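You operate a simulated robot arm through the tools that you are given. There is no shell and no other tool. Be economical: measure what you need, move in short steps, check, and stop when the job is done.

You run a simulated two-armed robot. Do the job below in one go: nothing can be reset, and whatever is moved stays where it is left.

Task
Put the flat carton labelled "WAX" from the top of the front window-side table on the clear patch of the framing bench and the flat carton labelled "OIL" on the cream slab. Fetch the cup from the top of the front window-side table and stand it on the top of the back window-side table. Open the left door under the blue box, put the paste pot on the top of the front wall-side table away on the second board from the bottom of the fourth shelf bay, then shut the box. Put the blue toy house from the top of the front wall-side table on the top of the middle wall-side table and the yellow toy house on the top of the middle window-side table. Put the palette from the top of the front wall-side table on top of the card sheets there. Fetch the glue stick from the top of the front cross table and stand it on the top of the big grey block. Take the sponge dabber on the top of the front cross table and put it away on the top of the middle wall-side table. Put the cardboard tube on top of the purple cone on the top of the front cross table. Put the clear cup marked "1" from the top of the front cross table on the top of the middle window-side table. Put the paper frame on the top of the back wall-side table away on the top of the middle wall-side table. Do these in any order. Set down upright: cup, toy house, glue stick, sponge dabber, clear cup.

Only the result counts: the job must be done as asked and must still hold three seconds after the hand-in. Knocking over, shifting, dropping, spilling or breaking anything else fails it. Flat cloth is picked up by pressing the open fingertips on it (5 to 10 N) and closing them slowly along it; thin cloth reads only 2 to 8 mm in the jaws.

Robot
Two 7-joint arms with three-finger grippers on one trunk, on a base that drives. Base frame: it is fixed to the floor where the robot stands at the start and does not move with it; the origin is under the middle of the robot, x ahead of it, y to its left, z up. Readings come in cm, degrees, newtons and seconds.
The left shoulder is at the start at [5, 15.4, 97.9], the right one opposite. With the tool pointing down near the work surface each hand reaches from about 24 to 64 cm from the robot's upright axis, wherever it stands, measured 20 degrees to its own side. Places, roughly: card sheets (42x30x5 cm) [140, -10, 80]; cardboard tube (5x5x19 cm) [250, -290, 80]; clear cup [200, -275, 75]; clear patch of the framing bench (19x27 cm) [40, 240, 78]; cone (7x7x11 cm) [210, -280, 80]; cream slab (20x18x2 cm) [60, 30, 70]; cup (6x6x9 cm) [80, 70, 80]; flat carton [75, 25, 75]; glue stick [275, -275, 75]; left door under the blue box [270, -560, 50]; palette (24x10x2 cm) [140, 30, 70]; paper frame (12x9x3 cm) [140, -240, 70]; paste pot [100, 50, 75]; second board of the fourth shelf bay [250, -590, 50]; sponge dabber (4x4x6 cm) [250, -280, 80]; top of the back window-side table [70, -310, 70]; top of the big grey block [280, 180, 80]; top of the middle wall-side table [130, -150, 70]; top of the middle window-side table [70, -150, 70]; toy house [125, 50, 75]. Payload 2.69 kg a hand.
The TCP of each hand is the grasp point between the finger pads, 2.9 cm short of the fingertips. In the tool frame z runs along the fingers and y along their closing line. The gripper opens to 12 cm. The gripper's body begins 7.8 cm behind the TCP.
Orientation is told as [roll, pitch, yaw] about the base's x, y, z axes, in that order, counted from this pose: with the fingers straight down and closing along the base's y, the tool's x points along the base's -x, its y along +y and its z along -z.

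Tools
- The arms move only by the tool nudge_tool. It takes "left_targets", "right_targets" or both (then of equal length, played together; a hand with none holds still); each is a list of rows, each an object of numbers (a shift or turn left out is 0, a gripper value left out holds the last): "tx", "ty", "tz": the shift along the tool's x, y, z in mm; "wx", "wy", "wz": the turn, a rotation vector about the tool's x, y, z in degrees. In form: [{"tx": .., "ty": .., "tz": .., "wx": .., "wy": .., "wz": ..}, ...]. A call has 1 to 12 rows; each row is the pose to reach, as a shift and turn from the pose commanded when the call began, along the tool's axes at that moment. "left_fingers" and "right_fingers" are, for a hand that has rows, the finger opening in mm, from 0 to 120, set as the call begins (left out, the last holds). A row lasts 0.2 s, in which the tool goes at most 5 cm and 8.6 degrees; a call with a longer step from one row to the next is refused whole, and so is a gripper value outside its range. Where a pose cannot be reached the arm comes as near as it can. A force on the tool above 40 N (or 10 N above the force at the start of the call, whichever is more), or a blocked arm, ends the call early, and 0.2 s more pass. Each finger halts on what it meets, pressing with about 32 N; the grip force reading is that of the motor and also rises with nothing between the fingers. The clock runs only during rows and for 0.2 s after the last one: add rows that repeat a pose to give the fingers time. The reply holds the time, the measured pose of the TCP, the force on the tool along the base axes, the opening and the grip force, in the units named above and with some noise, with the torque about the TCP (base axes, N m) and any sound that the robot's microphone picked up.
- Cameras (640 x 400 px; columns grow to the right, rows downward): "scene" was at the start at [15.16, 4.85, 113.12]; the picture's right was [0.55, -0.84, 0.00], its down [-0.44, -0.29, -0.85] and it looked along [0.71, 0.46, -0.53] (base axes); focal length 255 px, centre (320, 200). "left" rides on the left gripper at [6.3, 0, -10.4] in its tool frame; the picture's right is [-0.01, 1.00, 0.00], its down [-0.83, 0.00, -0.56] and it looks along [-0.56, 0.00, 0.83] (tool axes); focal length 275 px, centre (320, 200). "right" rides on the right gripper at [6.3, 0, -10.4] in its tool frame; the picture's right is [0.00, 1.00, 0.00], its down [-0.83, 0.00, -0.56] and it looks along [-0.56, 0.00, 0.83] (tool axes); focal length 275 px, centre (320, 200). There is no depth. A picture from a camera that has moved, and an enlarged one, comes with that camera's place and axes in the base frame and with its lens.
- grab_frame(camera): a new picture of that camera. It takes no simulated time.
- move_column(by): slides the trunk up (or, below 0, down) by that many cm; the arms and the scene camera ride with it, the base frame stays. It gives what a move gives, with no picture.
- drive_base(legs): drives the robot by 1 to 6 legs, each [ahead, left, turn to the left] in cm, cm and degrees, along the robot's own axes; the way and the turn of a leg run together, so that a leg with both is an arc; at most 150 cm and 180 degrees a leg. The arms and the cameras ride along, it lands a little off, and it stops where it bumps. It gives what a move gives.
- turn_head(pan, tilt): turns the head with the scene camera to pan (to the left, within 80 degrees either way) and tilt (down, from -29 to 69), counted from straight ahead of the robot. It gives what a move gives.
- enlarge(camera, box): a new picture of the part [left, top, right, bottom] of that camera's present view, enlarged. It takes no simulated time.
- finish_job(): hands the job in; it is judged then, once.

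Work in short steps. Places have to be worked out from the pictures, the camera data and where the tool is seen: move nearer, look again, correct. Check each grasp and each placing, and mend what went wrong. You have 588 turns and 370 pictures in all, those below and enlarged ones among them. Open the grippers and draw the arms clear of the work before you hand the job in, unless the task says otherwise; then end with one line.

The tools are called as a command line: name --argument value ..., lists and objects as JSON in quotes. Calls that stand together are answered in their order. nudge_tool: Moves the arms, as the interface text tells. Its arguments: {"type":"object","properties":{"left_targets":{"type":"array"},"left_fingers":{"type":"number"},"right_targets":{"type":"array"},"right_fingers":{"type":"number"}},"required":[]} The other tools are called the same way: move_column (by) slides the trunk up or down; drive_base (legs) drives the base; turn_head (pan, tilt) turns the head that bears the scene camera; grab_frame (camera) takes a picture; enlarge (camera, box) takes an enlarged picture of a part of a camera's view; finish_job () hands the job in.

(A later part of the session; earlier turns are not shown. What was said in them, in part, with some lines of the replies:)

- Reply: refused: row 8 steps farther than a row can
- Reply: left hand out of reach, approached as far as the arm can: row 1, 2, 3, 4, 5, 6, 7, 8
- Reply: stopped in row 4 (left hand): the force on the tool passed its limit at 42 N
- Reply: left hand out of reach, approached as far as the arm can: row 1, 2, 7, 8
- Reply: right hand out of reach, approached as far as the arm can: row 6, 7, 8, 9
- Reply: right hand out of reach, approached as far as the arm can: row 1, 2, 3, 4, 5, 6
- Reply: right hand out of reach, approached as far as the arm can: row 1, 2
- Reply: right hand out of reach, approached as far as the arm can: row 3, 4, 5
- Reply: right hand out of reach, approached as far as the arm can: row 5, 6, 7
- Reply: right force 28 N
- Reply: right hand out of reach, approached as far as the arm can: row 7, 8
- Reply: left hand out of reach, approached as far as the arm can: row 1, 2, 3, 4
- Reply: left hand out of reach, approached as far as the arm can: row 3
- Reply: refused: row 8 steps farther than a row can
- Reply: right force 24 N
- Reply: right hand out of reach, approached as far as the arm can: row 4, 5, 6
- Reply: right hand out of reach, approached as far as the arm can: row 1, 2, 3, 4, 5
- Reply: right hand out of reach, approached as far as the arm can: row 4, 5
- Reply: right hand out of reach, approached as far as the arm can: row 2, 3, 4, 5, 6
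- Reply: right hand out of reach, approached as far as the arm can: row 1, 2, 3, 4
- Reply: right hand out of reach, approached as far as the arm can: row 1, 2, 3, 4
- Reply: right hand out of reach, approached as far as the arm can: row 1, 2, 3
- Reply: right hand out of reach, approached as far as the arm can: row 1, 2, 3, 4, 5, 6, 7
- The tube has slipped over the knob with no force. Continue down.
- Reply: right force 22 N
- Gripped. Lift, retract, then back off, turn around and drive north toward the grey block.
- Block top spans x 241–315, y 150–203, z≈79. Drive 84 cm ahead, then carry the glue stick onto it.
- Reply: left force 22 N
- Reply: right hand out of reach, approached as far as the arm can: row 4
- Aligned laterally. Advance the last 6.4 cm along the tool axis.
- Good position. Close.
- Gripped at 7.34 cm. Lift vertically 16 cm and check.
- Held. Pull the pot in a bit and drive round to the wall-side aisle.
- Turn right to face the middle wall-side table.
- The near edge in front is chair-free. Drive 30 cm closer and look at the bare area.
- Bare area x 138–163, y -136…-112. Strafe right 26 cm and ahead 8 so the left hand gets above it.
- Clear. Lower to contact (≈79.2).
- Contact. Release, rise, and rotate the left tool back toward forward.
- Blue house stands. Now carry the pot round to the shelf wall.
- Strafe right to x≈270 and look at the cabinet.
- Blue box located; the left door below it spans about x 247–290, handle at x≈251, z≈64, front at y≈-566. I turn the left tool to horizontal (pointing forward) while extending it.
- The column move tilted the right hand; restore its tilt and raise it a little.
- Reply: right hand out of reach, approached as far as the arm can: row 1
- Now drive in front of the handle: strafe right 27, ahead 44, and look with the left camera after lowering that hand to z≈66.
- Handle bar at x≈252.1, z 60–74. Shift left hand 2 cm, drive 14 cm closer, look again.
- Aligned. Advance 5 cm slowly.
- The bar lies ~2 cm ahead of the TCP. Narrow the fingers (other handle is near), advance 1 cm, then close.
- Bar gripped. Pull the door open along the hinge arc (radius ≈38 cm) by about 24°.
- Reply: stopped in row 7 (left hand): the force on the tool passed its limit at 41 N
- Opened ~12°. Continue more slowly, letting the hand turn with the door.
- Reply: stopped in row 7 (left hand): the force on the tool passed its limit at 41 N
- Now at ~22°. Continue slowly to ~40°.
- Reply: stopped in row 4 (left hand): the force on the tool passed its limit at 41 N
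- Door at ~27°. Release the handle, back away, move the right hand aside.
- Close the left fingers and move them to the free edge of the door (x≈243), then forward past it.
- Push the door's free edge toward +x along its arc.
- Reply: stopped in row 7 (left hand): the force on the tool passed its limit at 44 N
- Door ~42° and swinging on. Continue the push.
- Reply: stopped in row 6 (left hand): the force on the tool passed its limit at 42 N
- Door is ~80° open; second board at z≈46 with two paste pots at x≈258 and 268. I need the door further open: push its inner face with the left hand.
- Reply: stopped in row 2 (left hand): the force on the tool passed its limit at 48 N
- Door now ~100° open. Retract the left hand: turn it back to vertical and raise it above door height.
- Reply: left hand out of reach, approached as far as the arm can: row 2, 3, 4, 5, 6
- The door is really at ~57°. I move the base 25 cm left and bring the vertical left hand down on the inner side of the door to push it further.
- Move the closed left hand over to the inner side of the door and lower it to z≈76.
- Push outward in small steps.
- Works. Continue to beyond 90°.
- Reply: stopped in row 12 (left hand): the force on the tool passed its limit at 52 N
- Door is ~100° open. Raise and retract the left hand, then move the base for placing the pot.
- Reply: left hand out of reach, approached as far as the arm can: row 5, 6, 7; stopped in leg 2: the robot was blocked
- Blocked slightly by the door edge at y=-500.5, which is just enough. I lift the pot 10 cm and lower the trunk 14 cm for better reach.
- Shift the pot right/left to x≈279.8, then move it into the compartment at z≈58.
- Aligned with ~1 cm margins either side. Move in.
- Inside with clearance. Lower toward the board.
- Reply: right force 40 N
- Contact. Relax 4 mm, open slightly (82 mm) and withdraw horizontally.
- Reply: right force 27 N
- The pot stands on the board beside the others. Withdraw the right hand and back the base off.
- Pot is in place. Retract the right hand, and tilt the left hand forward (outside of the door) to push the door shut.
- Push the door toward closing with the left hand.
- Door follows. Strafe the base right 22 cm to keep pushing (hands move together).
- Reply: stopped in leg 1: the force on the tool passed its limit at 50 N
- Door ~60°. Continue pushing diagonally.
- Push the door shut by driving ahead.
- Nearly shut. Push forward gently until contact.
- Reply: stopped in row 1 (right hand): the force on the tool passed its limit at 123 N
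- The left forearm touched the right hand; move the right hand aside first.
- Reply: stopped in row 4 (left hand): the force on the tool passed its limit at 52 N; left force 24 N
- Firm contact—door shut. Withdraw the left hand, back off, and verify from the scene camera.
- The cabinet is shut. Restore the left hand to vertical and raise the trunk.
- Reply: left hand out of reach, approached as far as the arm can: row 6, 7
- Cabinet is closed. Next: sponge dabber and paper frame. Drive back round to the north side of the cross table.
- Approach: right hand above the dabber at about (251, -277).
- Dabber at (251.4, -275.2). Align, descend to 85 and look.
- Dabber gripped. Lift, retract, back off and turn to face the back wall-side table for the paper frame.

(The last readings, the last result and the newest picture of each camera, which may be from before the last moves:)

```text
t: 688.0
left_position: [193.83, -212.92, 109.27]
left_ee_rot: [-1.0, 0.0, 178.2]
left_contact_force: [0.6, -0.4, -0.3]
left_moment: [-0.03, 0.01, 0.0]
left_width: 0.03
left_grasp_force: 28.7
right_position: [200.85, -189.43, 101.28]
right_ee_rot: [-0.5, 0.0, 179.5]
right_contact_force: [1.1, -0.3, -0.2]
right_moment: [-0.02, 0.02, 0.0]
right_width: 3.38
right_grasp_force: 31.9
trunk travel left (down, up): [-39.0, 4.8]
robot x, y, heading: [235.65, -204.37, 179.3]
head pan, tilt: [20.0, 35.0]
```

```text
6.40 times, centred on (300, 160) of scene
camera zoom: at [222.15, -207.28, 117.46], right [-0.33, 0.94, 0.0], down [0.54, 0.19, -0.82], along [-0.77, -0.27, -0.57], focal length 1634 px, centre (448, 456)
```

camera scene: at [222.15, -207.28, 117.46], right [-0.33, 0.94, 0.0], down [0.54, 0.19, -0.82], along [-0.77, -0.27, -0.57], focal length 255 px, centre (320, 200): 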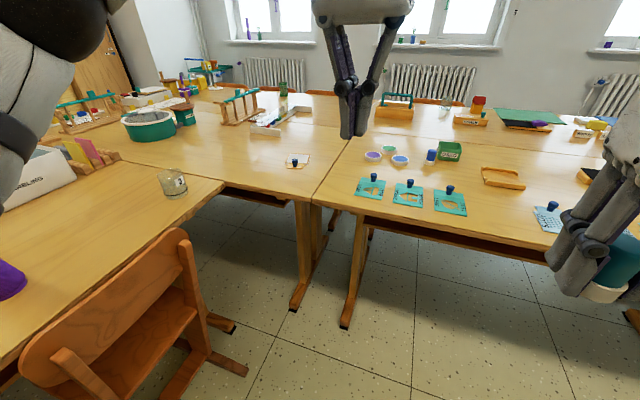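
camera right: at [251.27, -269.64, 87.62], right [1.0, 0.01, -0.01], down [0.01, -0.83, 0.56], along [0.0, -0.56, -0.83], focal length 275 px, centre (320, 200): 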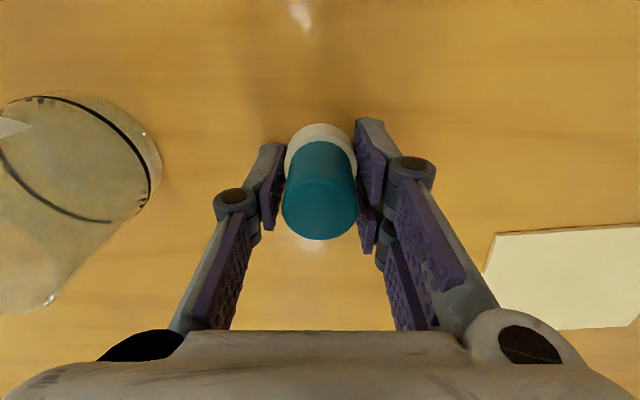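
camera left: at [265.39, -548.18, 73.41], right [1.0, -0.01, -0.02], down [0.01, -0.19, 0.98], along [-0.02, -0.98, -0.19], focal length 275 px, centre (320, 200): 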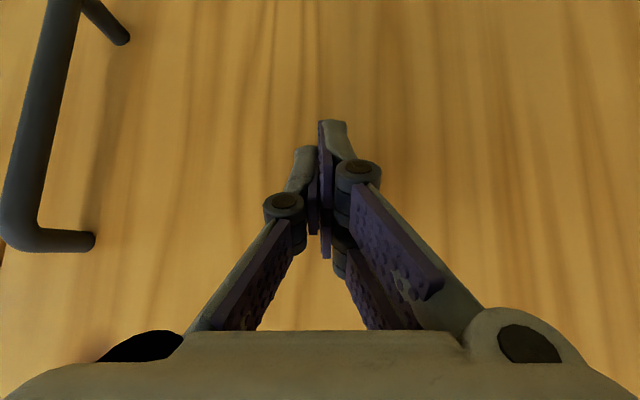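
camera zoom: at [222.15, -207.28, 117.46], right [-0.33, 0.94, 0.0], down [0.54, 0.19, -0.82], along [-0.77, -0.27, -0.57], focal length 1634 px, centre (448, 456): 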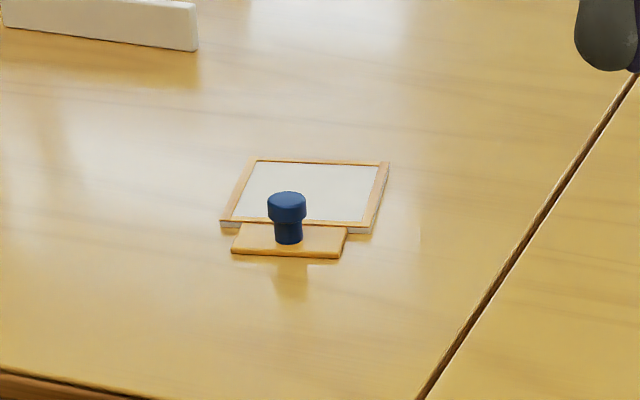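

The paper frame has a blue knob at about (145.7, -243.8) that serves as a grip. Drive nearer and look with the left wrist camera.

drive_base --legs '[[38, 0, 0.5], [0, 11, 0]]'

nudge_tool --left_targets '[{"ty": 40}, {"ty": 80}, {"ty": 120, "tz": 30}, {"ty": 160, "tz": 70}, {"ty": 160, "tz": 110}, {"ty": 160, "tz": 130}]' --left_fingers 60

grab_frame --camera "left"

```text
t: 691.5
left_position: [155.98, -223.21, 109.21]
left_ee_rot: [-1.0, -0.2, 178.1]
left_contact_force: [0.0, -0.3, -0.7]
left_moment: [0.02, -0.01, -0.02]
left_width: 0.0
left_grasp_force: 28.9
right_position: [162.88, -199.7, 101.26]
right_ee_rot: [-0.5, -0.1, 179.3]
right_contact_force: [0.7, 0.5, -0.1]
right_moment: [-0.02, 0.0, 0.02]
right_width: 3.4
right_grasp_force: 31.8
trunk travel left (down, up): [-39.0, 4.8]
robot x, y, heading: [197.54, -214.68, 179.6]
head pan, tilt: [20.0, 35.0]
```

```text
refused: row 4 steps farther than a row can; nothing moved
```

```text
201 pictures are left
camera left: at [162.41, -223.57, 119.75], right [-0.04, -1.0, -0.02], down [-0.83, 0.02, 0.56], along [-0.56, 0.04, -0.83], focal length 275 px, centre (320, 200)
```

left: 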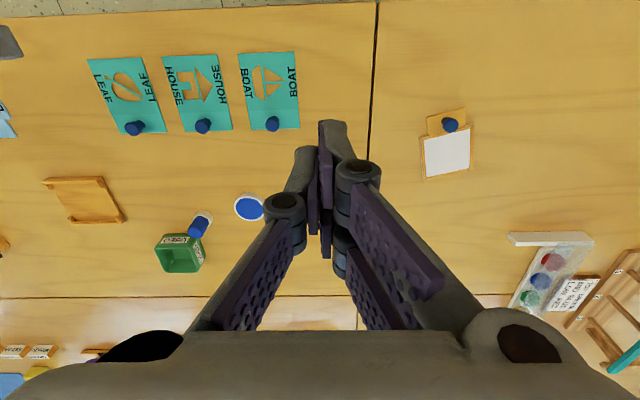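

Knob at (147, -243). Move the left hand above it in legal steps.

nudge_tool --left_targets '[{"ty": 40, "tx": -17}, {"ty": 80, "tx": -34}, {"ty": 120, "tx": -50}, {"ty": 160, "tx": -66}, {"ty": 202, "tx": -83}, {"ty": 202, "tx": -83, "tz": 45}, {"ty": 202, "tx": -83, "tz": 90}, {"ty": 202, "tx": -83, "tz": 135}, {"ty": 202, "tx": -83, "tz": 180}, {"ty": 202, "tx": -83, "tz": 190}]' --left_fingers 60

grab_frame --camera "left"

```text
t: 693.6
left_position: [147.09, -242.69, 90.02]
left_ee_rot: [-1.0, -0.2, 178.2]
left_contact_force: [0.7, 0.0, -0.4]
left_moment: [-0.01, 0.0, 0.02]
left_width: 6.01
left_grasp_force: 0.0
right_position: [162.95, -199.86, 101.23]
right_ee_rot: [-0.6, 0.1, 179.3]
right_contact_force: [-0.2, 0.5, 0.1]
right_moment: [-0.02, -0.01, 0.04]
right_width: 3.38
right_grasp_force: 31.6
trunk travel left (down, up): [-39.0, 4.8]
robot x, y, heading: [197.88, -214.41, 179.4]
head pan, tilt: [20.0, 35.0]
```

```text
200 pictures are left
camera left: at [153.47, -243.07, 100.47], right [-0.04, -1.0, -0.02], down [-0.83, 0.02, 0.56], along [-0.56, 0.04, -0.83], focal length 275 px, centre (320, 200)
```

left: 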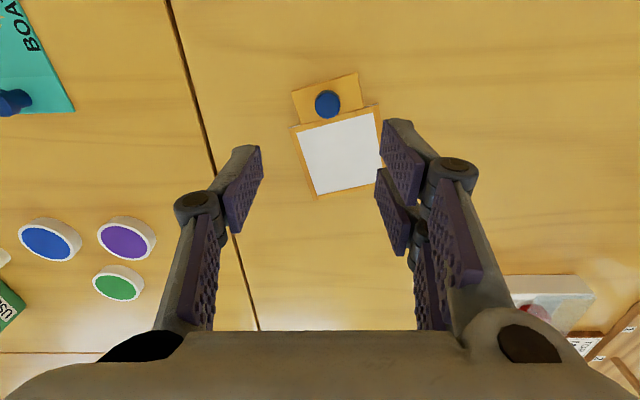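

Descend over the knob with 45 mm opening to TCP z≈78, then look.

nudge_tool --left_targets '[{"ty": 2, "tz": 40}, {"ty": 2, "tz": 80}, {"ty": 2, "tz": 115}, {"ty": 2, "tz": 120}, {"ty": 2, "tz": 120}]' --left_fingers 45

grab_frame --camera "left"

```text
t: 694.9
left_position: [146.88, -242.56, 78.03]
left_ee_rot: [-1.0, -0.2, 178.2]
left_contact_force: [0.6, -0.2, 0.0]
left_moment: [-0.01, -0.01, 0.01]
left_width: 4.49
left_grasp_force: 0.0
right_position: [162.78, -199.79, 101.21]
right_ee_rot: [-0.5, 0.0, 179.4]
right_contact_force: [-0.4, 0.0, -0.7]
right_moment: [-0.01, 0.0, 0.0]
right_width: 3.39
right_grasp_force: 31.5
trunk travel left (down, up): [-39.0, 4.8]
robot x, y, heading: [197.95, -214.99, 179.5]
head pan, tilt: [20.0, 35.0]
```

```text
199 pictures are left
camera left: at [153.37, -243.03, 88.5], right [-0.04, -1.0, -0.02], down [-0.83, 0.02, 0.56], along [-0.56, 0.04, -0.83], focal length 275 px, centre (320, 200)
```

left: 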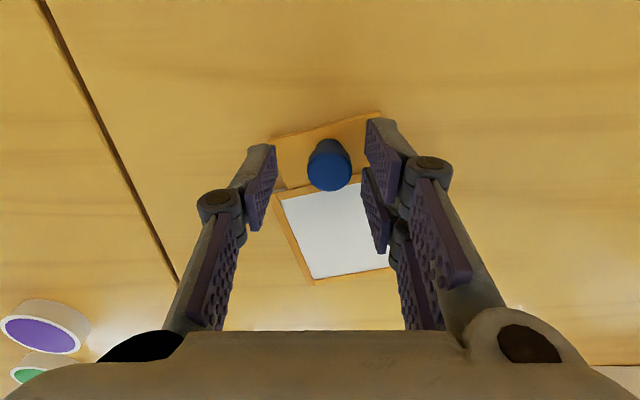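

nudge_tool --left_targets '[{"tz": 3, "ty": 3}, {"tz": 6, "ty": 3}, {"tz": 6, "ty": 3}]'

nudge_tool --left_targets '[{"tz": 0}, {"tz": 0}, {"tz": 0}, {"tz": 0}]' --left_fingers 0

grab_frame --camera "left"

```text
t: 695.6
left_position: [146.87, -242.96, 77.34]
left_ee_rot: [-1.0, -0.1, 178.2]
left_contact_force: [-0.8, 0.3, -0.3]
left_moment: [-0.01, 0.01, 0.04]
left_width: 4.51
left_grasp_force: 0.0
right_position: [162.88, -199.8, 101.38]
right_ee_rot: [-0.4, 0.0, 179.4]
right_contact_force: [0.5, -0.4, -0.1]
right_moment: [0.02, 0.0, 0.01]
right_width: 3.39
right_grasp_force: 32.1
trunk travel left (down, up): [-39.0, 4.8]
robot x, y, heading: [197.6, -214.93, 179.3]
head pan, tilt: [20.0, 35.0]
```

```text
t: 696.6
left_position: [146.9, -243.11, 77.46]
left_ee_rot: [-1.0, -0.1, 178.3]
left_contact_force: [0.0, 0.5, 0.7]
left_moment: [0.0, -0.02, 0.0]
left_width: 1.88
left_grasp_force: 32.5
right_position: [162.89, -199.86, 101.18]
right_ee_rot: [-0.5, 0.0, 179.5]
right_contact_force: [0.2, 0.0, -0.2]
right_moment: [-0.01, -0.01, 0.0]
right_width: 3.4
right_grasp_force: 31.9
trunk travel left (down, up): [-39.0, 4.8]
robot x, y, heading: [197.99, -214.78, 179.2]
head pan, tilt: [20.0, 35.0]
```

```text
198 pictures are left
camera left: at [153.36, -243.35, 87.86], right [-0.04, -1.0, -0.02], down [-0.83, 0.02, 0.56], along [-0.56, 0.04, -0.83], focal length 275 px, centre (320, 200)
```

left: 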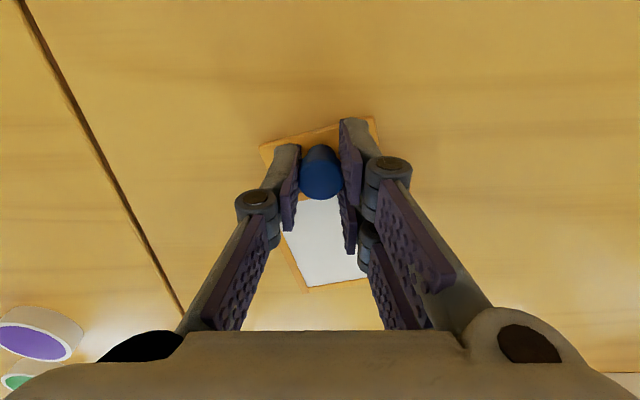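

Knob gripped (1.88 cm). Lift slowly and check.

nudge_tool --left_targets '[{"tz": -5}, {"tz": -15}, {"tz": -30}, {"tz": -60}, {"tz": -90}, {"tz": -120}, {"tz": -150}]'

grab_frame --camera "left"

grab_frame --camera "scene"

```text
t: 698.2
left_position: [147.25, -243.52, 92.46]
left_ee_rot: [-1.0, -0.1, 178.2]
left_contact_force: [-0.3, 0.1, -0.8]
left_moment: [0.01, -0.01, 0.0]
left_width: 1.86
left_grasp_force: 31.6
right_position: [162.85, -199.82, 101.33]
right_ee_rot: [-0.4, -0.1, 179.5]
right_contact_force: [0.6, -0.2, -0.1]
right_moment: [0.02, 0.01, -0.02]
right_width: 3.41
right_grasp_force: 32.6
trunk travel left (down, up): [-39.0, 4.8]
robot x, y, heading: [198.0, -214.5, 179.5]
head pan, tilt: [20.0, 35.0]
```

```text
197 pictures are left
camera left: at [153.6, -243.84, 102.93], right [-0.04, -1.0, -0.02], down [-0.83, 0.02, 0.56], along [-0.56, 0.03, -0.83], focal length 275 px, centre (320, 200)
```

left: 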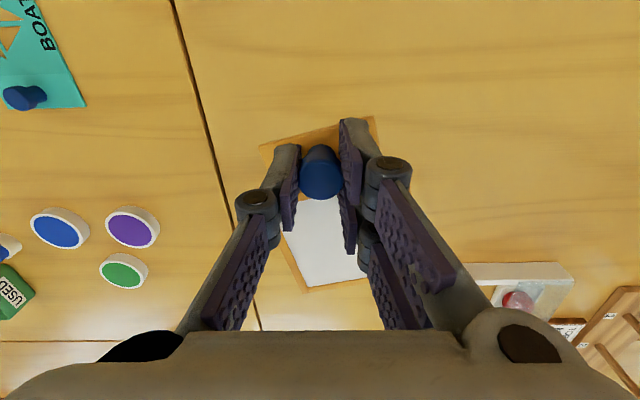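

```text
196 pictures are left
camera scene: at [184.24, -217.63, 117.46], right [-0.33, 0.94, 0.0], down [0.54, 0.19, -0.82], along [-0.77, -0.27, -0.57], focal length 255 px, centre (320, 200)
```

scene: 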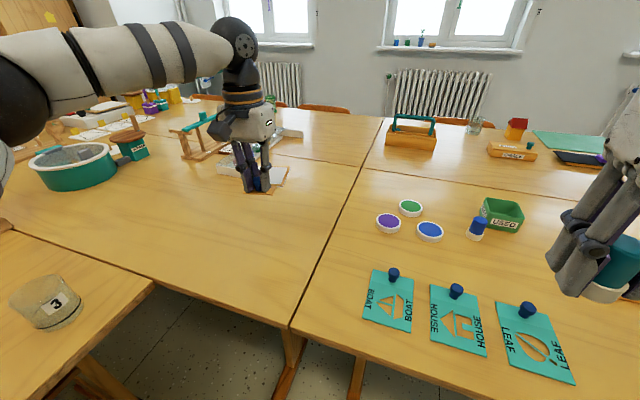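

Frame held level. Bring the hand in, then drive to the middle wall-side table around y≈-100.

nudge_tool --left_targets '[{"tz": -20, "tx": 40}, {"tz": -30, "tx": 80, "ty": -20}, {"tz": -40, "tx": 100, "ty": -60}, {"tz": -40, "tx": 100, "ty": -100}, {"tz": -40, "tx": 100, "ty": -130}]'

drive_base --legs '[[-40, 0, 0], [0, -116, 0], [32, 0, 0.5]]'

turn_head --pan 0 --tilt 50

grab_frame --camera "scene"

```text
t: 699.5
left_position: [157.59, -230.76, 96.6]
left_ee_rot: [-1.0, -0.1, 178.2]
left_contact_force: [0.6, 0.8, 0.0]
left_moment: [-0.02, -0.01, 0.03]
left_width: 1.89
left_grasp_force: 31.9
right_position: [162.81, -199.6, 101.21]
right_ee_rot: [-0.4, 0.0, 179.3]
right_contact_force: [-0.1, 0.2, -0.2]
right_moment: [0.02, 0.01, 0.02]
right_width: 3.39
right_grasp_force: 32.0
trunk travel left (down, up): [-39.0, 4.8]
robot x, y, heading: [197.62, -214.65, 179.5]
head pan, tilt: [20.0, 35.0]
```

```text
t: 712.6
left_position: [167.17, -114.43, 96.39]
left_ee_rot: [-1.0, -0.1, 178.8]
left_contact_force: [0.5, -0.1, -0.6]
left_moment: [0.02, -0.04, 0.01]
left_width: 1.87
left_grasp_force: 32.1
right_position: [172.31, -83.09, 101.2]
right_ee_rot: [-0.5, 0.0, -179.9]
right_contact_force: [-0.7, -0.3, -0.7]
right_moment: [0.0, -0.03, -0.05]
right_width: 3.39
right_grasp_force: 31.8
trunk travel left (down, up): [-39.0, 4.8]
robot x, y, heading: [207.26, -97.71, 179.9]
head pan, tilt: [20.0, 35.0]
```

```text
t: 713.4
left_position: [167.3, -114.38, 96.52]
left_ee_rot: [-0.9, -0.2, 178.8]
left_contact_force: [-0.1, -0.2, 0.4]
left_moment: [-0.02, -0.04, -0.01]
left_width: 1.87
left_grasp_force: 31.2
right_position: [172.3, -83.1, 101.24]
right_ee_rot: [-0.5, 0.0, -179.9]
right_contact_force: [0.3, 0.3, -0.8]
right_moment: [-0.02, -0.01, 0.03]
right_width: 3.38
right_grasp_force: 32.0
trunk travel left (down, up): [-39.0, 4.8]
robot x, y, heading: [207.36, -97.67, 180.1]
head pan, tilt: [0.0, 50.0]
```

```text
195 pictures are left
camera scene: at [194.38, -97.72, 115.29], right [0.0, 1.0, 0.0], down [0.77, 0.0, -0.64], along [-0.64, 0.0, -0.77], focal length 255 px, centre (320, 200)
```

scene: 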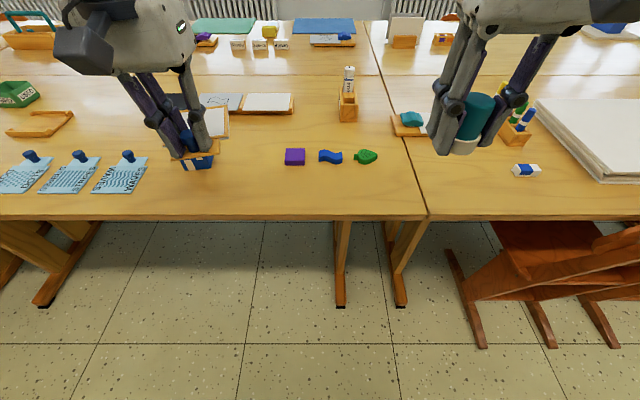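

Place the frame between the house and the purple clay: knob at (157, -114). Move and lower.

nudge_tool --left_targets '[{"tx": -40}, {"tx": -80, "tz": 20}, {"tx": -103, "tz": 50}, {"tx": -103, "tz": 90}, {"tx": -103, "tz": 130}, {"tx": -103, "tz": 160}, {"tx": -103, "tz": 170}, {"tx": -103, "tz": 170}]'

grab_frame --camera "left"

grab_frame --camera "scene"

```text
t: 715.2
left_position: [156.8, -113.72, 79.26]
left_ee_rot: [-1.0, -0.1, 178.7]
left_contact_force: [0.1, -0.1, -0.4]
left_moment: [0.01, 0.0, 0.0]
left_width: 1.9
left_grasp_force: 32.5
right_position: [172.25, -83.11, 101.16]
right_ee_rot: [-0.5, -0.1, -179.9]
right_contact_force: [0.1, 0.2, -0.4]
right_moment: [-0.01, -0.02, -0.01]
right_width: 3.38
right_grasp_force: 31.7
trunk travel left (down, up): [-39.0, 4.8]
robot x, y, heading: [207.5, -97.71, 180.0]
head pan, tilt: [0.0, 50.0]
```

```text
194 pictures are left
camera left: at [163.24, -114.05, 89.72], right [-0.02, -1.0, -0.02], down [-0.83, 0.01, 0.56], along [-0.56, 0.03, -0.83], focal length 275 px, centre (320, 200)
```

left: 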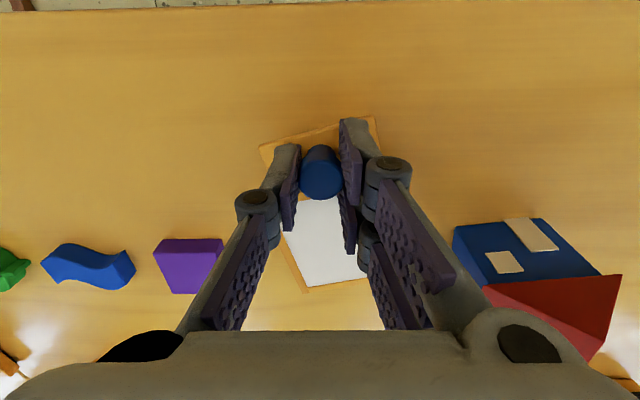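

```text
193 pictures are left
camera scene: at [194.39, -97.72, 115.29], right [0.0, 1.0, 0.0], down [0.77, 0.0, -0.64], along [-0.64, 0.0, -0.77], focal length 255 px, centre (320, 200)
```

scene: 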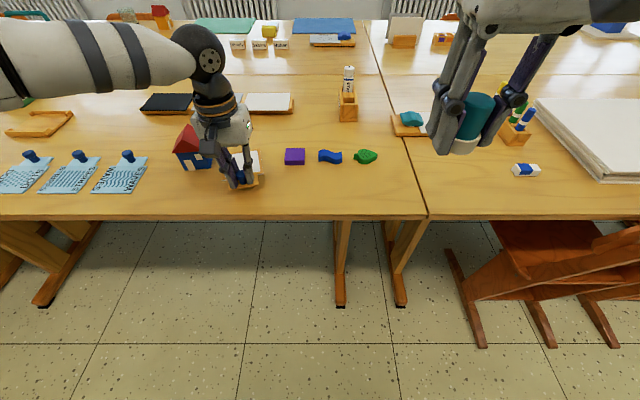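

nudge_tool --left_targets '[{"tz": 8}, {"tz": 14}, {"tz": 18}, {"tz": 20}, {"tz": 20}]'

```text
t: 716.4
left_position: [156.95, -113.8, 77.45]
left_ee_rot: [-1.0, -0.1, 178.9]
left_contact_force: [0.0, -0.3, -0.2]
left_moment: [0.0, -0.03, 0.02]
left_width: 1.87
left_grasp_force: 32.2
right_position: [172.13, -83.03, 101.17]
right_ee_rot: [-0.4, 0.0, -179.9]
right_contact_force: [-0.3, 0.3, -0.4]
right_moment: [-0.01, -0.01, 0.02]
right_width: 3.41
right_grasp_force: 32.4
trunk travel left (down, up): [-39.0, 4.8]
robot x, y, heading: [207.54, -97.87, 180.4]
head pan, tilt: [0.0, 50.0]
```

nudge_tool --left_targets '[{"tz": 1}, {"tz": 2}, {"tz": 3}, {"tz": 4}, {"tz": 4}]'

```text
t: 717.6
left_position: [157.01, -113.87, 77.34]
left_ee_rot: [-1.1, -0.4, 178.9]
left_contact_force: [-4.6, 0.3, 15.5]
left_moment: [0.01, 0.21, -0.03]
left_width: 1.89
left_grasp_force: 31.8
right_position: [172.27, -82.97, 101.33]
right_ee_rot: [-0.4, -0.1, -179.9]
right_contact_force: [0.4, 0.3, -0.4]
right_moment: [0.02, -0.03, 0.0]
right_width: 3.41
right_grasp_force: 32.1
trunk travel left (down, up): [-39.0, 4.8]
robot x, y, heading: [207.52, -97.67, 180.0]
head pan, tilt: [0.0, 50.0]
```

Contact. Open to 50 mm and rise, retract.

nudge_tool --left_targets '[{"tz": -1}, {"tz": -1}, {"tz": -1}, {"tz": -30}, {"tz": -70}, {"tz": -110}, {"tz": -150}, {"tz": -180, "tx": 30}, {"tz": -190, "tx": 70}, {"tz": -190, "tx": 100}]' --left_fingers 50

grab_frame --camera "scene"

```text
t: 719.8
left_position: [166.88, -114.25, 96.05]
left_ee_rot: [-1.0, -0.3, 178.9]
left_contact_force: [0.5, -0.4, 0.4]
left_moment: [-0.01, 0.0, 0.02]
left_width: 4.99
left_grasp_force: 0.0
right_position: [172.33, -83.02, 101.22]
right_ee_rot: [-0.4, 0.0, -179.8]
right_contact_force: [-0.1, 0.8, -0.4]
right_moment: [0.04, -0.01, 0.0]
right_width: 3.39
right_grasp_force: 31.7
trunk travel left (down, up): [-39.0, 4.8]
robot x, y, heading: [207.42, -97.87, 180.1]
head pan, tilt: [0.0, 50.0]
```

```text
192 pictures are left
camera scene: at [194.42, -97.73, 115.29], right [0.0, 1.0, 0.0], down [0.77, 0.0, -0.64], along [-0.64, 0.0, -0.77], focal length 255 px, centre (320, 200)
```

scene: 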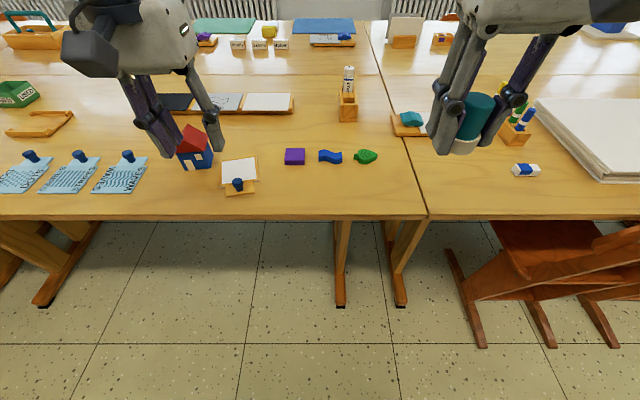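

Frame placed. Now lower the dabber at about (157, -85).

nudge_tool --right_targets '[{"tx": -40, "ty": 8}, {"tx": -80, "ty": 16, "tz": 20}, {"tx": -120, "ty": 20, "tz": 50}, {"tx": -153, "ty": 20, "tz": 80}, {"tx": -153, "ty": 20, "tz": 125}, {"tx": -153, "ty": 20, "tz": 170}, {"tx": -153, "ty": 20, "tz": 210}, {"tx": -153, "ty": 20, "tz": 226}, {"tx": -153, "ty": 20, "tz": 226}]'

grab_frame --camera "scene"

```text
refused: row 3 steps farther than a row can; nothing moved
```

```text
191 pictures are left
camera scene: at [194.42, -97.73, 115.29], right [0.0, 1.0, 0.0], down [0.77, 0.0, -0.64], along [-0.64, 0.0, -0.77], focal length 255 px, centre (320, 200)
```

scene: 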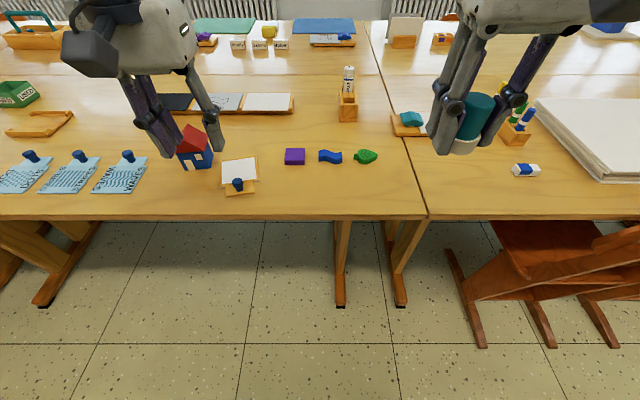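

nudge_tool --right_targets '[{"tx": -40, "ty": 8}, {"tx": -80, "ty": 16, "tz": 20}, {"tx": -118, "ty": 20, "tz": 45}, {"tx": -153, "ty": 20, "tz": 78}, {"tx": -153, "ty": 20, "tz": 120}, {"tx": -153, "ty": 20, "tz": 165}, {"tx": -153, "ty": 20, "tz": 205}, {"tx": -153, "ty": 20, "tz": 226}, {"tx": -153, "ty": 20, "tz": 226}]'

grab_frame --camera "scene"

```text
t: 721.8
left_position: [166.85, -114.18, 96.06]
left_ee_rot: [-1.0, -0.3, 178.8]
left_contact_force: [-0.6, 0.6, -0.2]
left_moment: [-0.02, -0.02, 0.02]
left_width: 5.0
left_grasp_force: 0.1
right_position: [156.91, -84.94, 78.75]
right_ee_rot: [-0.5, 0.0, -179.9]
right_contact_force: [0.2, 0.4, -0.5]
right_moment: [0.0, -0.02, 0.0]
right_width: 3.39
right_grasp_force: 31.8
trunk travel left (down, up): [-39.0, 4.8]
robot x, y, heading: [207.63, -98.19, 180.0]
head pan, tilt: [0.0, 50.0]
```

```text
190 pictures are left
camera scene: at [194.39, -97.72, 115.29], right [0.0, 1.0, 0.0], down [0.77, 0.0, -0.64], along [-0.64, 0.0, -0.77], focal length 255 px, centre (320, 200)
```

scene: 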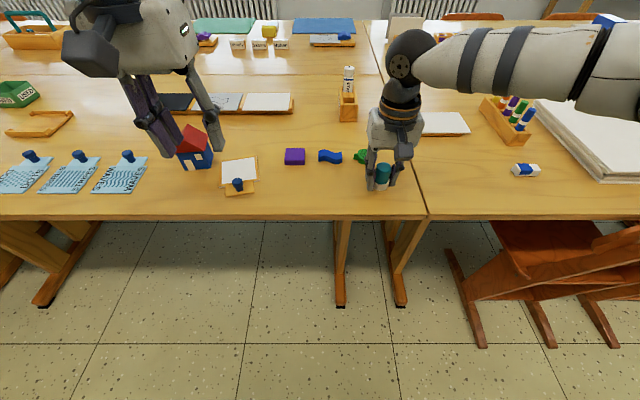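

nudge_tool --right_targets '[{"tz": 6}, {"tz": 10}, {"tz": 13}, {"tz": 15}, {"tz": 17}, {"tz": 17}]'

```text
t: 723.2
left_position: [166.92, -114.23, 96.16]
left_ee_rot: [-1.0, -0.2, 178.8]
left_contact_force: [0.2, 0.9, -0.9]
left_moment: [0.03, 0.02, 0.0]
left_width: 5.03
left_grasp_force: 0.0
right_position: [157.01, -84.84, 77.0]
right_ee_rot: [-0.4, -0.1, -179.9]
right_contact_force: [1.0, 1.5, 11.2]
right_moment: [-0.08, -0.06, 0.0]
right_width: 3.4
right_grasp_force: 32.4
trunk travel left (down, up): [-39.0, 4.8]
robot x, y, heading: [207.42, -97.74, 180.0]
head pan, tilt: [0.0, 50.0]
```

Contact. Open to 60 mm, rise, retract and check.

nudge_tool --right_targets '[{"tz": -1}, {"tz": -1}, {"tz": -1}, {"tz": -30}, {"tz": -70}, {"tz": -110}, {"tz": -150}, {"tz": -180, "tx": 30}, {"tz": -190, "tx": 70}, {"tz": -190, "tx": 110}]' --right_fingers 60

grab_frame --camera "scene"

```text
t: 725.4
left_position: [166.92, -114.25, 96.06]
left_ee_rot: [-1.0, -0.2, 178.9]
left_contact_force: [-0.7, -0.1, -0.4]
left_moment: [-0.02, -0.01, 0.02]
left_width: 5.0
left_grasp_force: 0.2
right_position: [168.06, -85.04, 95.67]
right_ee_rot: [-0.4, 0.0, -180.0]
right_contact_force: [0.8, -0.4, 0.6]
right_moment: [0.01, 0.02, 0.04]
right_width: 6.0
right_grasp_force: 0.0
trunk travel left (down, up): [-39.0, 4.8]
robot x, y, heading: [207.25, -97.6, 180.1]
head pan, tilt: [0.0, 50.0]
```

```text
189 pictures are left
camera scene: at [194.44, -97.7, 115.29], right [0.0, 1.0, 0.0], down [0.77, 0.0, -0.64], along [-0.64, 0.0, -0.77], focal length 255 px, centre (320, 200)
```

scene: 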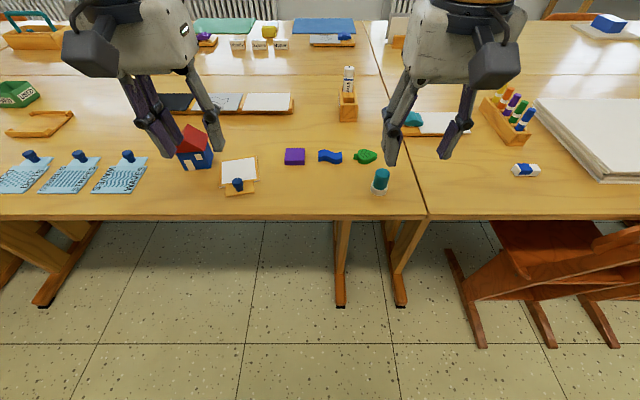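

Dabber stands. Last: the palette. Drive to the front wall-side table at y≈12.

drive_base --legs '[[-30, 0, 0], [0, -112, 0]]'

turn_head --pan 0 --tilt 40

grab_frame --camera "scene"

```text
t: 735.8
left_position: [195.67, -3.72, 96.16]
left_ee_rot: [-1.0, -0.1, 179.6]
left_contact_force: [-0.5, 1.2, 0.0]
left_moment: [0.0, 0.03, 0.01]
left_width: 4.99
left_grasp_force: 0.2
right_position: [196.64, 25.65, 95.78]
right_ee_rot: [-0.6, 0.1, -179.3]
right_contact_force: [0.2, 0.5, 0.2]
right_moment: [-0.04, 0.01, 0.01]
right_width: 6.0
right_grasp_force: 0.0
trunk travel left (down, up): [-39.0, 4.8]
robot x, y, heading: [235.84, 13.15, -179.3]
head pan, tilt: [0.0, 50.0]
```

```text
t: 736.5
left_position: [195.81, -3.62, 96.17]
left_ee_rot: [-1.0, -0.2, 179.4]
left_contact_force: [0.1, 0.1, -0.1]
left_moment: [-0.04, -0.03, 0.04]
left_width: 5.02
left_grasp_force: 0.0
right_position: [196.63, 25.61, 95.68]
right_ee_rot: [-0.5, 0.0, -179.2]
right_contact_force: [-0.5, 0.5, 0.3]
right_moment: [-0.01, -0.01, -0.01]
right_width: 6.0
right_grasp_force: 0.0
trunk travel left (down, up): [-39.0, 4.8]
robot x, y, heading: [236.3, 13.81, -179.3]
head pan, tilt: [0.0, 40.0]
```

```text
188 pictures are left
camera scene: at [222.31, 13.25, 116.7], right [-0.01, 1.0, 0.0], down [0.64, 0.01, -0.77], along [-0.77, -0.01, -0.64], focal length 255 px, centre (320, 200)
```

scene: 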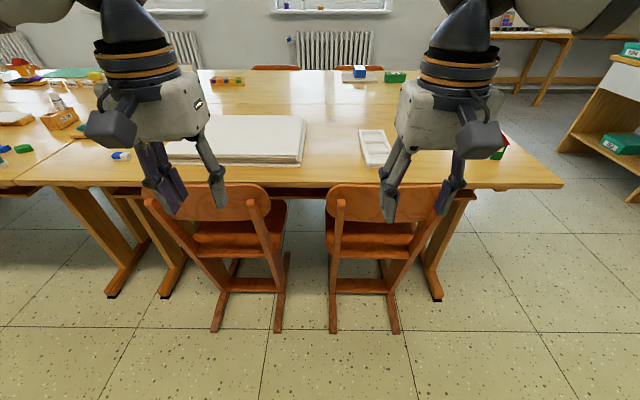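

Palette near (142, 31), long along x; cards near (143, -14). Approach to x≈204 (chairs in front) and look with the right camera.

drive_base --legs '[[31, 0, -0.7]]'

nudge_tool --right_targets '[{"tx": -30, "ty": -15}, {"tx": -60, "ty": -30}, {"tx": -70, "ty": -30}]' --right_fingers 120

grab_frame --camera "right"

grab_frame --camera "scene"

```text
t: 738.6
left_position: [164.71, -2.99, 96.18]
left_ee_rot: [-1.0, -0.2, 178.5]
left_contact_force: [0.2, -0.2, -0.2]
left_moment: [-0.01, -0.03, 0.03]
left_width: 5.02
left_grasp_force: 0.0
right_position: [165.79, 26.13, 95.64]
right_ee_rot: [-0.5, 0.0, 179.8]
right_contact_force: [0.0, 1.2, 0.1]
right_moment: [0.0, -0.02, 0.02]
right_width: 6.01
right_grasp_force: 0.0
trunk travel left (down, up): [-39.0, 4.8]
robot x, y, heading: [205.33, 13.42, 179.9]
head pan, tilt: [0.0, 40.0]
```

```text
t: 739.4
left_position: [164.7, -3.05, 96.15]
left_ee_rot: [-1.0, -0.2, 178.7]
left_contact_force: [0.1, 0.9, -0.4]
left_moment: [-0.07, 0.01, 0.0]
left_width: 5.01
left_grasp_force: 0.1
right_position: [158.94, 29.3, 95.76]
right_ee_rot: [-0.4, 0.1, 179.8]
right_contact_force: [-0.1, 0.2, 0.4]
right_moment: [0.02, 0.0, -0.01]
right_width: 12.02
right_grasp_force: 0.0
trunk travel left (down, up): [-39.0, 4.8]
robot x, y, heading: [205.12, 13.14, 179.8]
head pan, tilt: [0.0, 40.0]
```

```text
187 pictures are left
camera right: at [165.47, 29.25, 106.22], right [0.0, -1.0, -0.01], down [-0.83, -0.01, 0.56], along [-0.56, 0.01, -0.83], focal length 275 px, centre (320, 200)
```

right: 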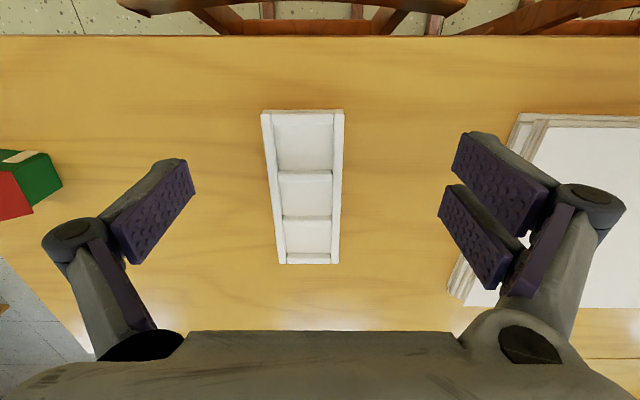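

```text
186 pictures are left
camera scene: at [191.51, 13.39, 116.7], right [0.01, 1.0, 0.0], down [0.64, 0.0, -0.77], along [-0.77, 0.0, -0.64], focal length 255 px, centre (320, 200)
```

scene: 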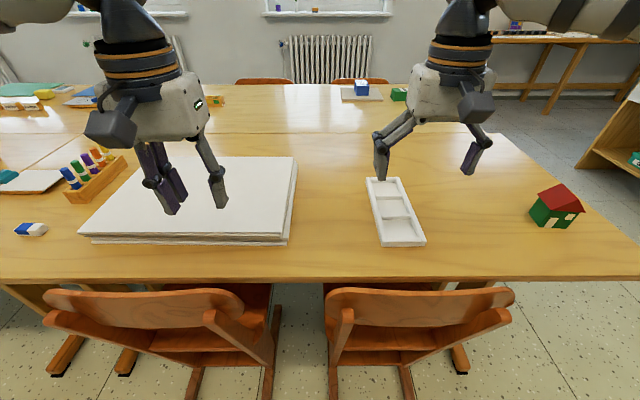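

Palette spans x 132–156.6, y 26.5–36. Move above (150, 31.2) at z≈84.

nudge_tool --right_targets '[{"tx": -20, "ty": -10, "tz": 30}, {"tx": -45, "ty": -19, "tz": 60}, {"tx": -70, "ty": -19, "tz": 90}, {"tx": -88, "ty": -19, "tz": 115}, {"tx": -88, "ty": -19, "tz": 115}]'

grab_frame --camera "right"

```text
t: 740.6
left_position: [164.64, -3.0, 96.16]
left_ee_rot: [-0.9, -0.2, 178.6]
left_contact_force: [0.1, -1.2, -0.2]
left_moment: [-0.03, 0.02, -0.02]
left_width: 4.98
left_grasp_force: 0.1
right_position: [150.08, 31.34, 84.25]
right_ee_rot: [-0.5, 0.0, 179.9]
right_contact_force: [0.6, -0.2, 0.4]
right_moment: [0.0, 0.03, -0.01]
right_width: 12.01
right_grasp_force: 0.1
trunk travel left (down, up): [-39.0, 4.8]
robot x, y, heading: [205.37, 13.4, 179.8]
head pan, tilt: [0.0, 40.0]
```

```text
185 pictures are left
camera right: at [156.59, 31.36, 94.64], right [0.0, -1.0, -0.01], down [-0.83, -0.01, 0.56], along [-0.56, 0.01, -0.83], focal length 275 px, centre (320, 200)
```

right: 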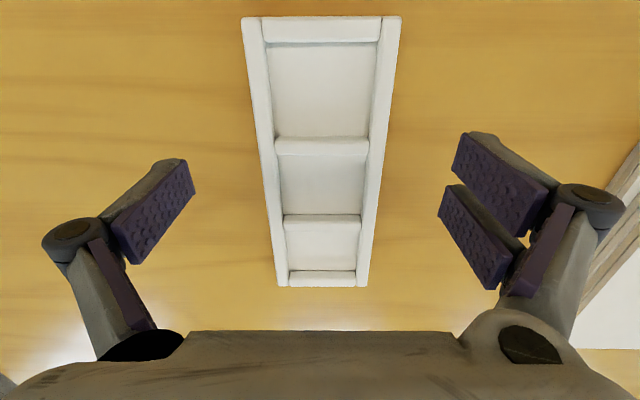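

Centred. Descend to z≈76.6 and close.

nudge_tool --right_targets '[{"tz": 35}, {"tz": 65}, {"tz": 75}, {"tz": 77}, {"tz": 77}]'

nudge_tool --right_targets '[{"tz": 0}, {"tz": 0}, {"tz": 0}, {"tz": 0}]' --right_fingers 0

grab_frame --camera "right"

```text
t: 741.8
left_position: [164.71, -3.07, 96.14]
left_ee_rot: [-1.1, -0.2, 178.7]
left_contact_force: [-0.6, -0.4, 0.4]
left_moment: [0.0, -0.02, 0.0]
left_width: 5.0
left_grasp_force: 0.0
right_position: [150.11, 31.36, 76.53]
right_ee_rot: [-0.5, 0.0, 179.8]
right_contact_force: [-0.4, -0.5, -0.3]
right_moment: [0.0, -0.02, 0.0]
right_width: 11.98
right_grasp_force: 0.0
trunk travel left (down, up): [-39.0, 4.8]
robot x, y, heading: [205.35, 13.09, 179.8]
head pan, tilt: [0.0, 40.0]
```

```text
t: 742.8
left_position: [164.77, -3.02, 96.01]
left_ee_rot: [-1.0, -0.2, 178.5]
left_contact_force: [0.4, 0.6, 0.6]
left_moment: [0.02, 0.0, 0.03]
left_width: 4.98
left_grasp_force: 0.1
right_position: [150.08, 31.4, 76.63]
right_ee_rot: [-0.4, -0.2, 179.9]
right_contact_force: [-0.6, 1.0, 3.9]
right_moment: [-0.27, 0.0, 0.15]
right_width: 9.38
right_grasp_force: 32.4
trunk travel left (down, up): [-39.0, 4.8]
robot x, y, heading: [205.65, 13.37, 179.8]
head pan, tilt: [0.0, 40.0]
```

```text
184 pictures are left
camera right: at [156.57, 31.35, 87.07], right [0.0, -1.0, -0.01], down [-0.83, -0.01, 0.56], along [-0.56, 0.01, -0.83], focal length 275 px, centre (320, 200)
```

right: 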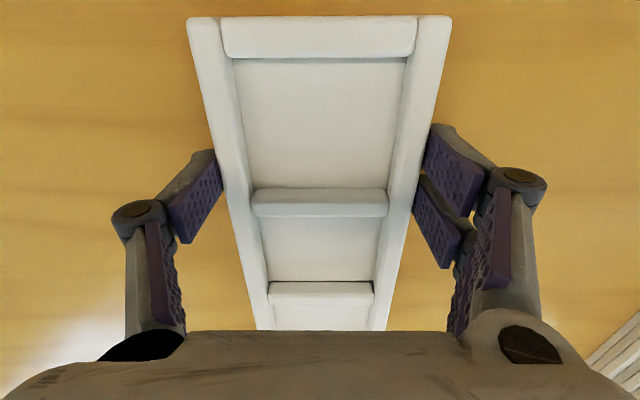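

Gripped at 9.38. Lift slowly and check that it stays level.

nudge_tool --right_targets '[{"tz": -5}, {"tz": -15}, {"tz": -30}, {"tz": -50}, {"tz": -75}, {"tz": -100}]'

grab_frame --camera "right"

grab_frame --camera "scene"

```text
t: 744.2
left_position: [164.83, -3.08, 96.24]
left_ee_rot: [-1.0, -0.2, 178.5]
left_contact_force: [-0.3, -0.1, 0.2]
left_moment: [0.03, -0.02, 0.02]
left_width: 4.98
left_grasp_force: 0.1
right_position: [150.26, 31.38, 86.51]
right_ee_rot: [-0.6, -0.1, 179.7]
right_contact_force: [-0.7, -0.2, -1.1]
right_moment: [-0.01, -0.06, 0.0]
right_width: 9.34
right_grasp_force: 31.7
trunk travel left (down, up): [-39.0, 4.8]
robot x, y, heading: [205.22, 13.42, 179.9]
head pan, tilt: [0.0, 40.0]
```

```text
183 pictures are left
camera right: at [156.73, 31.27, 97.04], right [0.0, -1.0, -0.01], down [-0.83, -0.01, 0.56], along [-0.56, 0.01, -0.83], focal length 275 px, centre (320, 200)
```

right: 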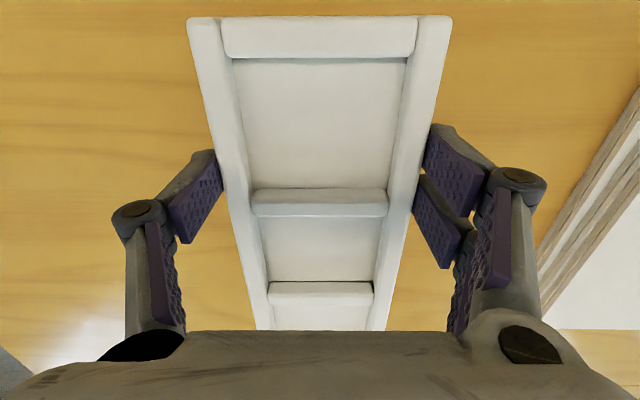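

```text
182 pictures are left
camera scene: at [191.52, 13.39, 116.71], right [0.01, 1.0, 0.0], down [0.64, 0.0, -0.77], along [-0.77, 0.0, -0.64], focal length 255 px, centre (320, 200)
```

scene: 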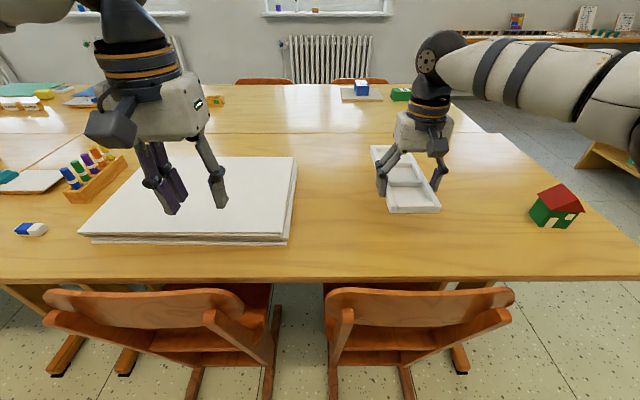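

Level. Drive left 45 cm and 3 cm ahead so the palette is over the card stack (centre (141, -14)).

drive_base --legs '[[0, 45, 0], [3.5, 0, 0]]'

grab_frame --camera "scene"

grab_frame --camera "right"

```text
t: 748.7
left_position: [160.7, -47.91, 96.07]
left_ee_rot: [-1.0, -0.1, 178.3]
left_contact_force: [-0.2, -0.2, -0.4]
left_moment: [-0.01, -0.03, 0.01]
left_width: 5.0
left_grasp_force: 0.0
right_position: [146.33, -13.27, 86.45]
right_ee_rot: [-0.5, 0.1, 179.6]
right_contact_force: [-0.9, 0.2, -2.1]
right_moment: [0.0, -0.11, 0.01]
right_width: 9.34
right_grasp_force: 31.7
trunk travel left (down, up): [-39.0, 4.8]
robot x, y, heading: [201.8, -31.78, 179.2]
head pan, tilt: [0.0, 40.0]
```

```text
181 pictures are left
camera scene: at [187.54, -31.5, 116.68], right [0.01, 1.0, 0.0], down [0.64, -0.01, -0.77], along [-0.77, 0.01, -0.64], focal length 255 px, centre (320, 200)
```

scene: 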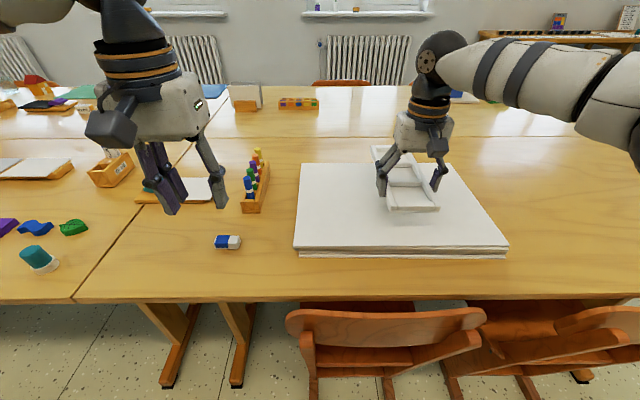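

```text
180 pictures are left
camera right: at [152.85, -13.44, 96.95], right [0.0, -1.0, -0.01], down [-0.83, 0.0, 0.55], along [-0.55, 0.01, -0.83], focal length 275 px, centre (320, 200)
```

right: 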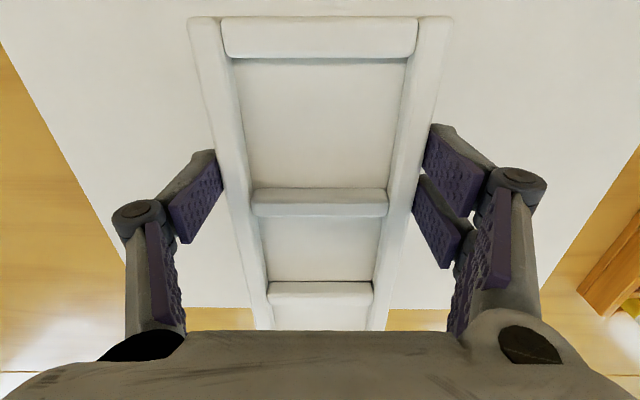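

Over the stack centre. Lower gradually.

nudge_tool --right_targets '[{"tz": 15}, {"tz": 28}, {"tz": 36}, {"tz": 40}, {"tz": 43}, {"tz": 43}]'

```text
t: 750.1
left_position: [160.79, -47.85, 96.14]
left_ee_rot: [-0.9, -0.1, 178.3]
left_contact_force: [-0.4, -0.1, -0.4]
left_moment: [-0.01, 0.01, 0.0]
left_width: 4.96
left_grasp_force: 0.1
right_position: [146.5, -13.38, 82.19]
right_ee_rot: [-0.5, 0.0, 179.6]
right_contact_force: [0.6, -0.4, -1.7]
right_moment: [-0.02, -0.04, -0.01]
right_width: 9.37
right_grasp_force: 32.3
trunk travel left (down, up): [-39.0, 4.8]
robot x, y, heading: [201.18, -31.56, 179.5]
head pan, tilt: [0.0, 40.0]
```

nudge_tool --right_targets '[{"tz": 2}, {"tz": 4}, {"tz": 6}, {"tz": 8}, {"tz": 8}]'

```text
t: 751.3
left_position: [160.72, -47.84, 96.1]
left_ee_rot: [-0.9, -0.3, 178.4]
left_contact_force: [-0.2, -0.7, 0.1]
left_moment: [0.0, -0.02, 0.0]
left_width: 4.98
left_grasp_force: 0.0
right_position: [146.47, -13.33, 81.38]
right_ee_rot: [-0.5, 0.0, 179.5]
right_contact_force: [0.6, 0.5, -0.9]
right_moment: [-0.02, -0.09, -0.03]
right_width: 9.33
right_grasp_force: 32.2
trunk travel left (down, up): [-39.0, 4.8]
robot x, y, heading: [201.7, -31.41, 179.4]
head pan, tilt: [0.0, 40.0]
```

nudge_tool --right_targets '[{"tz": 2}, {"tz": 4}, {"tz": 6}, {"tz": 7}, {"tz": 7}]'

```text
t: 752.5
left_position: [160.78, -47.9, 96.16]
left_ee_rot: [-1.1, -0.2, 178.3]
left_contact_force: [-0.2, 0.3, -1.0]
left_moment: [0.01, -0.02, 0.02]
left_width: 5.0
left_grasp_force: 0.0
right_position: [146.46, -13.35, 80.71]
right_ee_rot: [-0.3, -0.2, 179.5]
right_contact_force: [2.6, 0.6, 4.6]
right_moment: [-0.23, 0.38, 0.14]
right_width: 9.37
right_grasp_force: 32.0
trunk travel left (down, up): [-39.0, 4.8]
robot x, y, heading: [201.63, -31.6, 179.4]
head pan, tilt: [0.0, 40.0]
```

Touching. Release and rise.

nudge_tool --right_targets '[{"tz": 0}, {"tz": 0}, {"tz": 0}, {"tz": -20}, {"tz": -50}, {"tz": -80}, {"tz": -100, "tx": 30}, {"tz": -110, "tx": 70}, {"tz": -120, "tx": 110}]' --right_fingers 120

grab_frame --camera "scene"

```text
t: 754.5
left_position: [160.88, -47.89, 96.2]
left_ee_rot: [-0.9, -0.2, 178.2]
left_contact_force: [-0.9, 1.0, -0.3]
left_moment: [0.01, -0.02, -0.02]
left_width: 5.01
left_grasp_force: 0.0
right_position: [157.56, -13.32, 92.92]
right_ee_rot: [-0.5, -0.1, 179.5]
right_contact_force: [-0.4, 0.8, 0.0]
right_moment: [-0.02, 0.02, -0.03]
right_width: 12.01
right_grasp_force: 0.0
trunk travel left (down, up): [-39.0, 4.8]
robot x, y, heading: [201.83, -31.62, 179.5]
head pan, tilt: [0.0, 40.0]
```

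```text
179 pictures are left
camera scene: at [187.72, -31.48, 116.71], right [0.01, 1.0, 0.0], down [0.64, -0.01, -0.77], along [-0.77, 0.01, -0.64], focal length 255 px, centre (320, 200)
```

scene: 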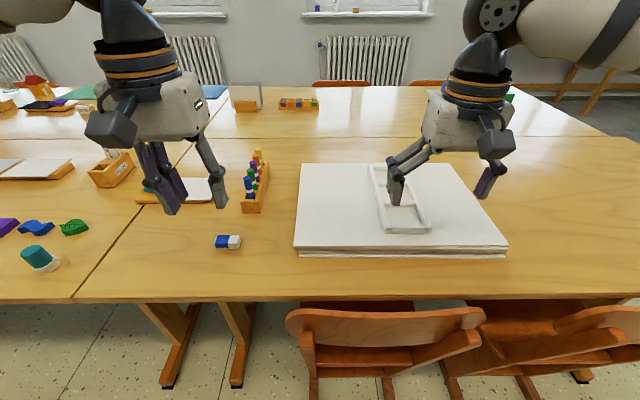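

All items are placed. Open the left gripper fully, draw both arms clear and back off.

nudge_tool --right_targets '[{"tz": -20, "tx": 20}, {"tz": -30, "tx": 40}, {"tz": -30, "tx": 40}]' --left_targets '[{"tz": 0}, {"tz": 0}, {"tz": 0}]' --left_fingers 120

drive_base --legs '[[-40, 0, 0]]'

grab_frame --camera "scene"

```text
t: 755.3
left_position: [160.8, -47.78, 96.1]
left_ee_rot: [-1.0, -0.2, 178.4]
left_contact_force: [0.3, -0.4, 0.7]
left_moment: [0.01, -0.01, 0.02]
left_width: 12.03
left_grasp_force: 0.0
right_position: [161.49, -13.73, 95.96]
right_ee_rot: [-0.5, 0.0, 179.5]
right_contact_force: [0.0, -0.1, 0.6]
right_moment: [0.02, 0.02, -0.02]
right_width: 12.01
right_grasp_force: 0.1
trunk travel left (down, up): [-39.0, 4.8]
robot x, y, heading: [201.8, -31.71, 179.5]
head pan, tilt: [0.0, 40.0]
```

```text
t: 757.8
left_position: [201.47, -48.24, 96.09]
left_ee_rot: [-0.9, -0.2, 178.2]
left_contact_force: [-0.2, 0.3, -0.4]
left_moment: [0.02, 0.04, -0.02]
left_width: 11.98
left_grasp_force: 0.1
right_position: [202.17, -14.25, 95.93]
right_ee_rot: [-0.5, 0.1, 179.4]
right_contact_force: [0.3, -0.2, 0.6]
right_moment: [-0.02, 0.02, 0.03]
right_width: 11.99
right_grasp_force: 0.0
trunk travel left (down, up): [-39.0, 4.8]
robot x, y, heading: [242.21, -32.21, 179.7]
head pan, tilt: [0.0, 40.0]
```

```text
178 pictures are left
camera scene: at [228.42, -31.92, 116.71], right [0.01, 1.0, 0.0], down [0.64, -0.01, -0.77], along [-0.77, 0.01, -0.64], focal length 255 px, centre (320, 200)
```

scene: 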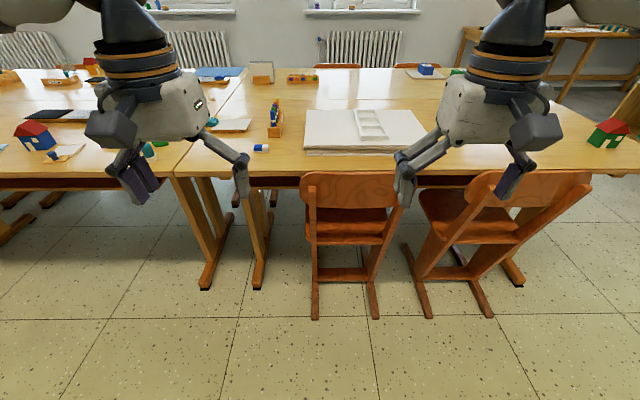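

Everything looks in place, the grippers are open and the arms are clear. Hand in.

finish_job

```text
The job is handed in.
```

All the items are where you asked, the cabinet's left door is shut again with the paste pot inside, and I handed the job in with the grippers open and the arms clear.
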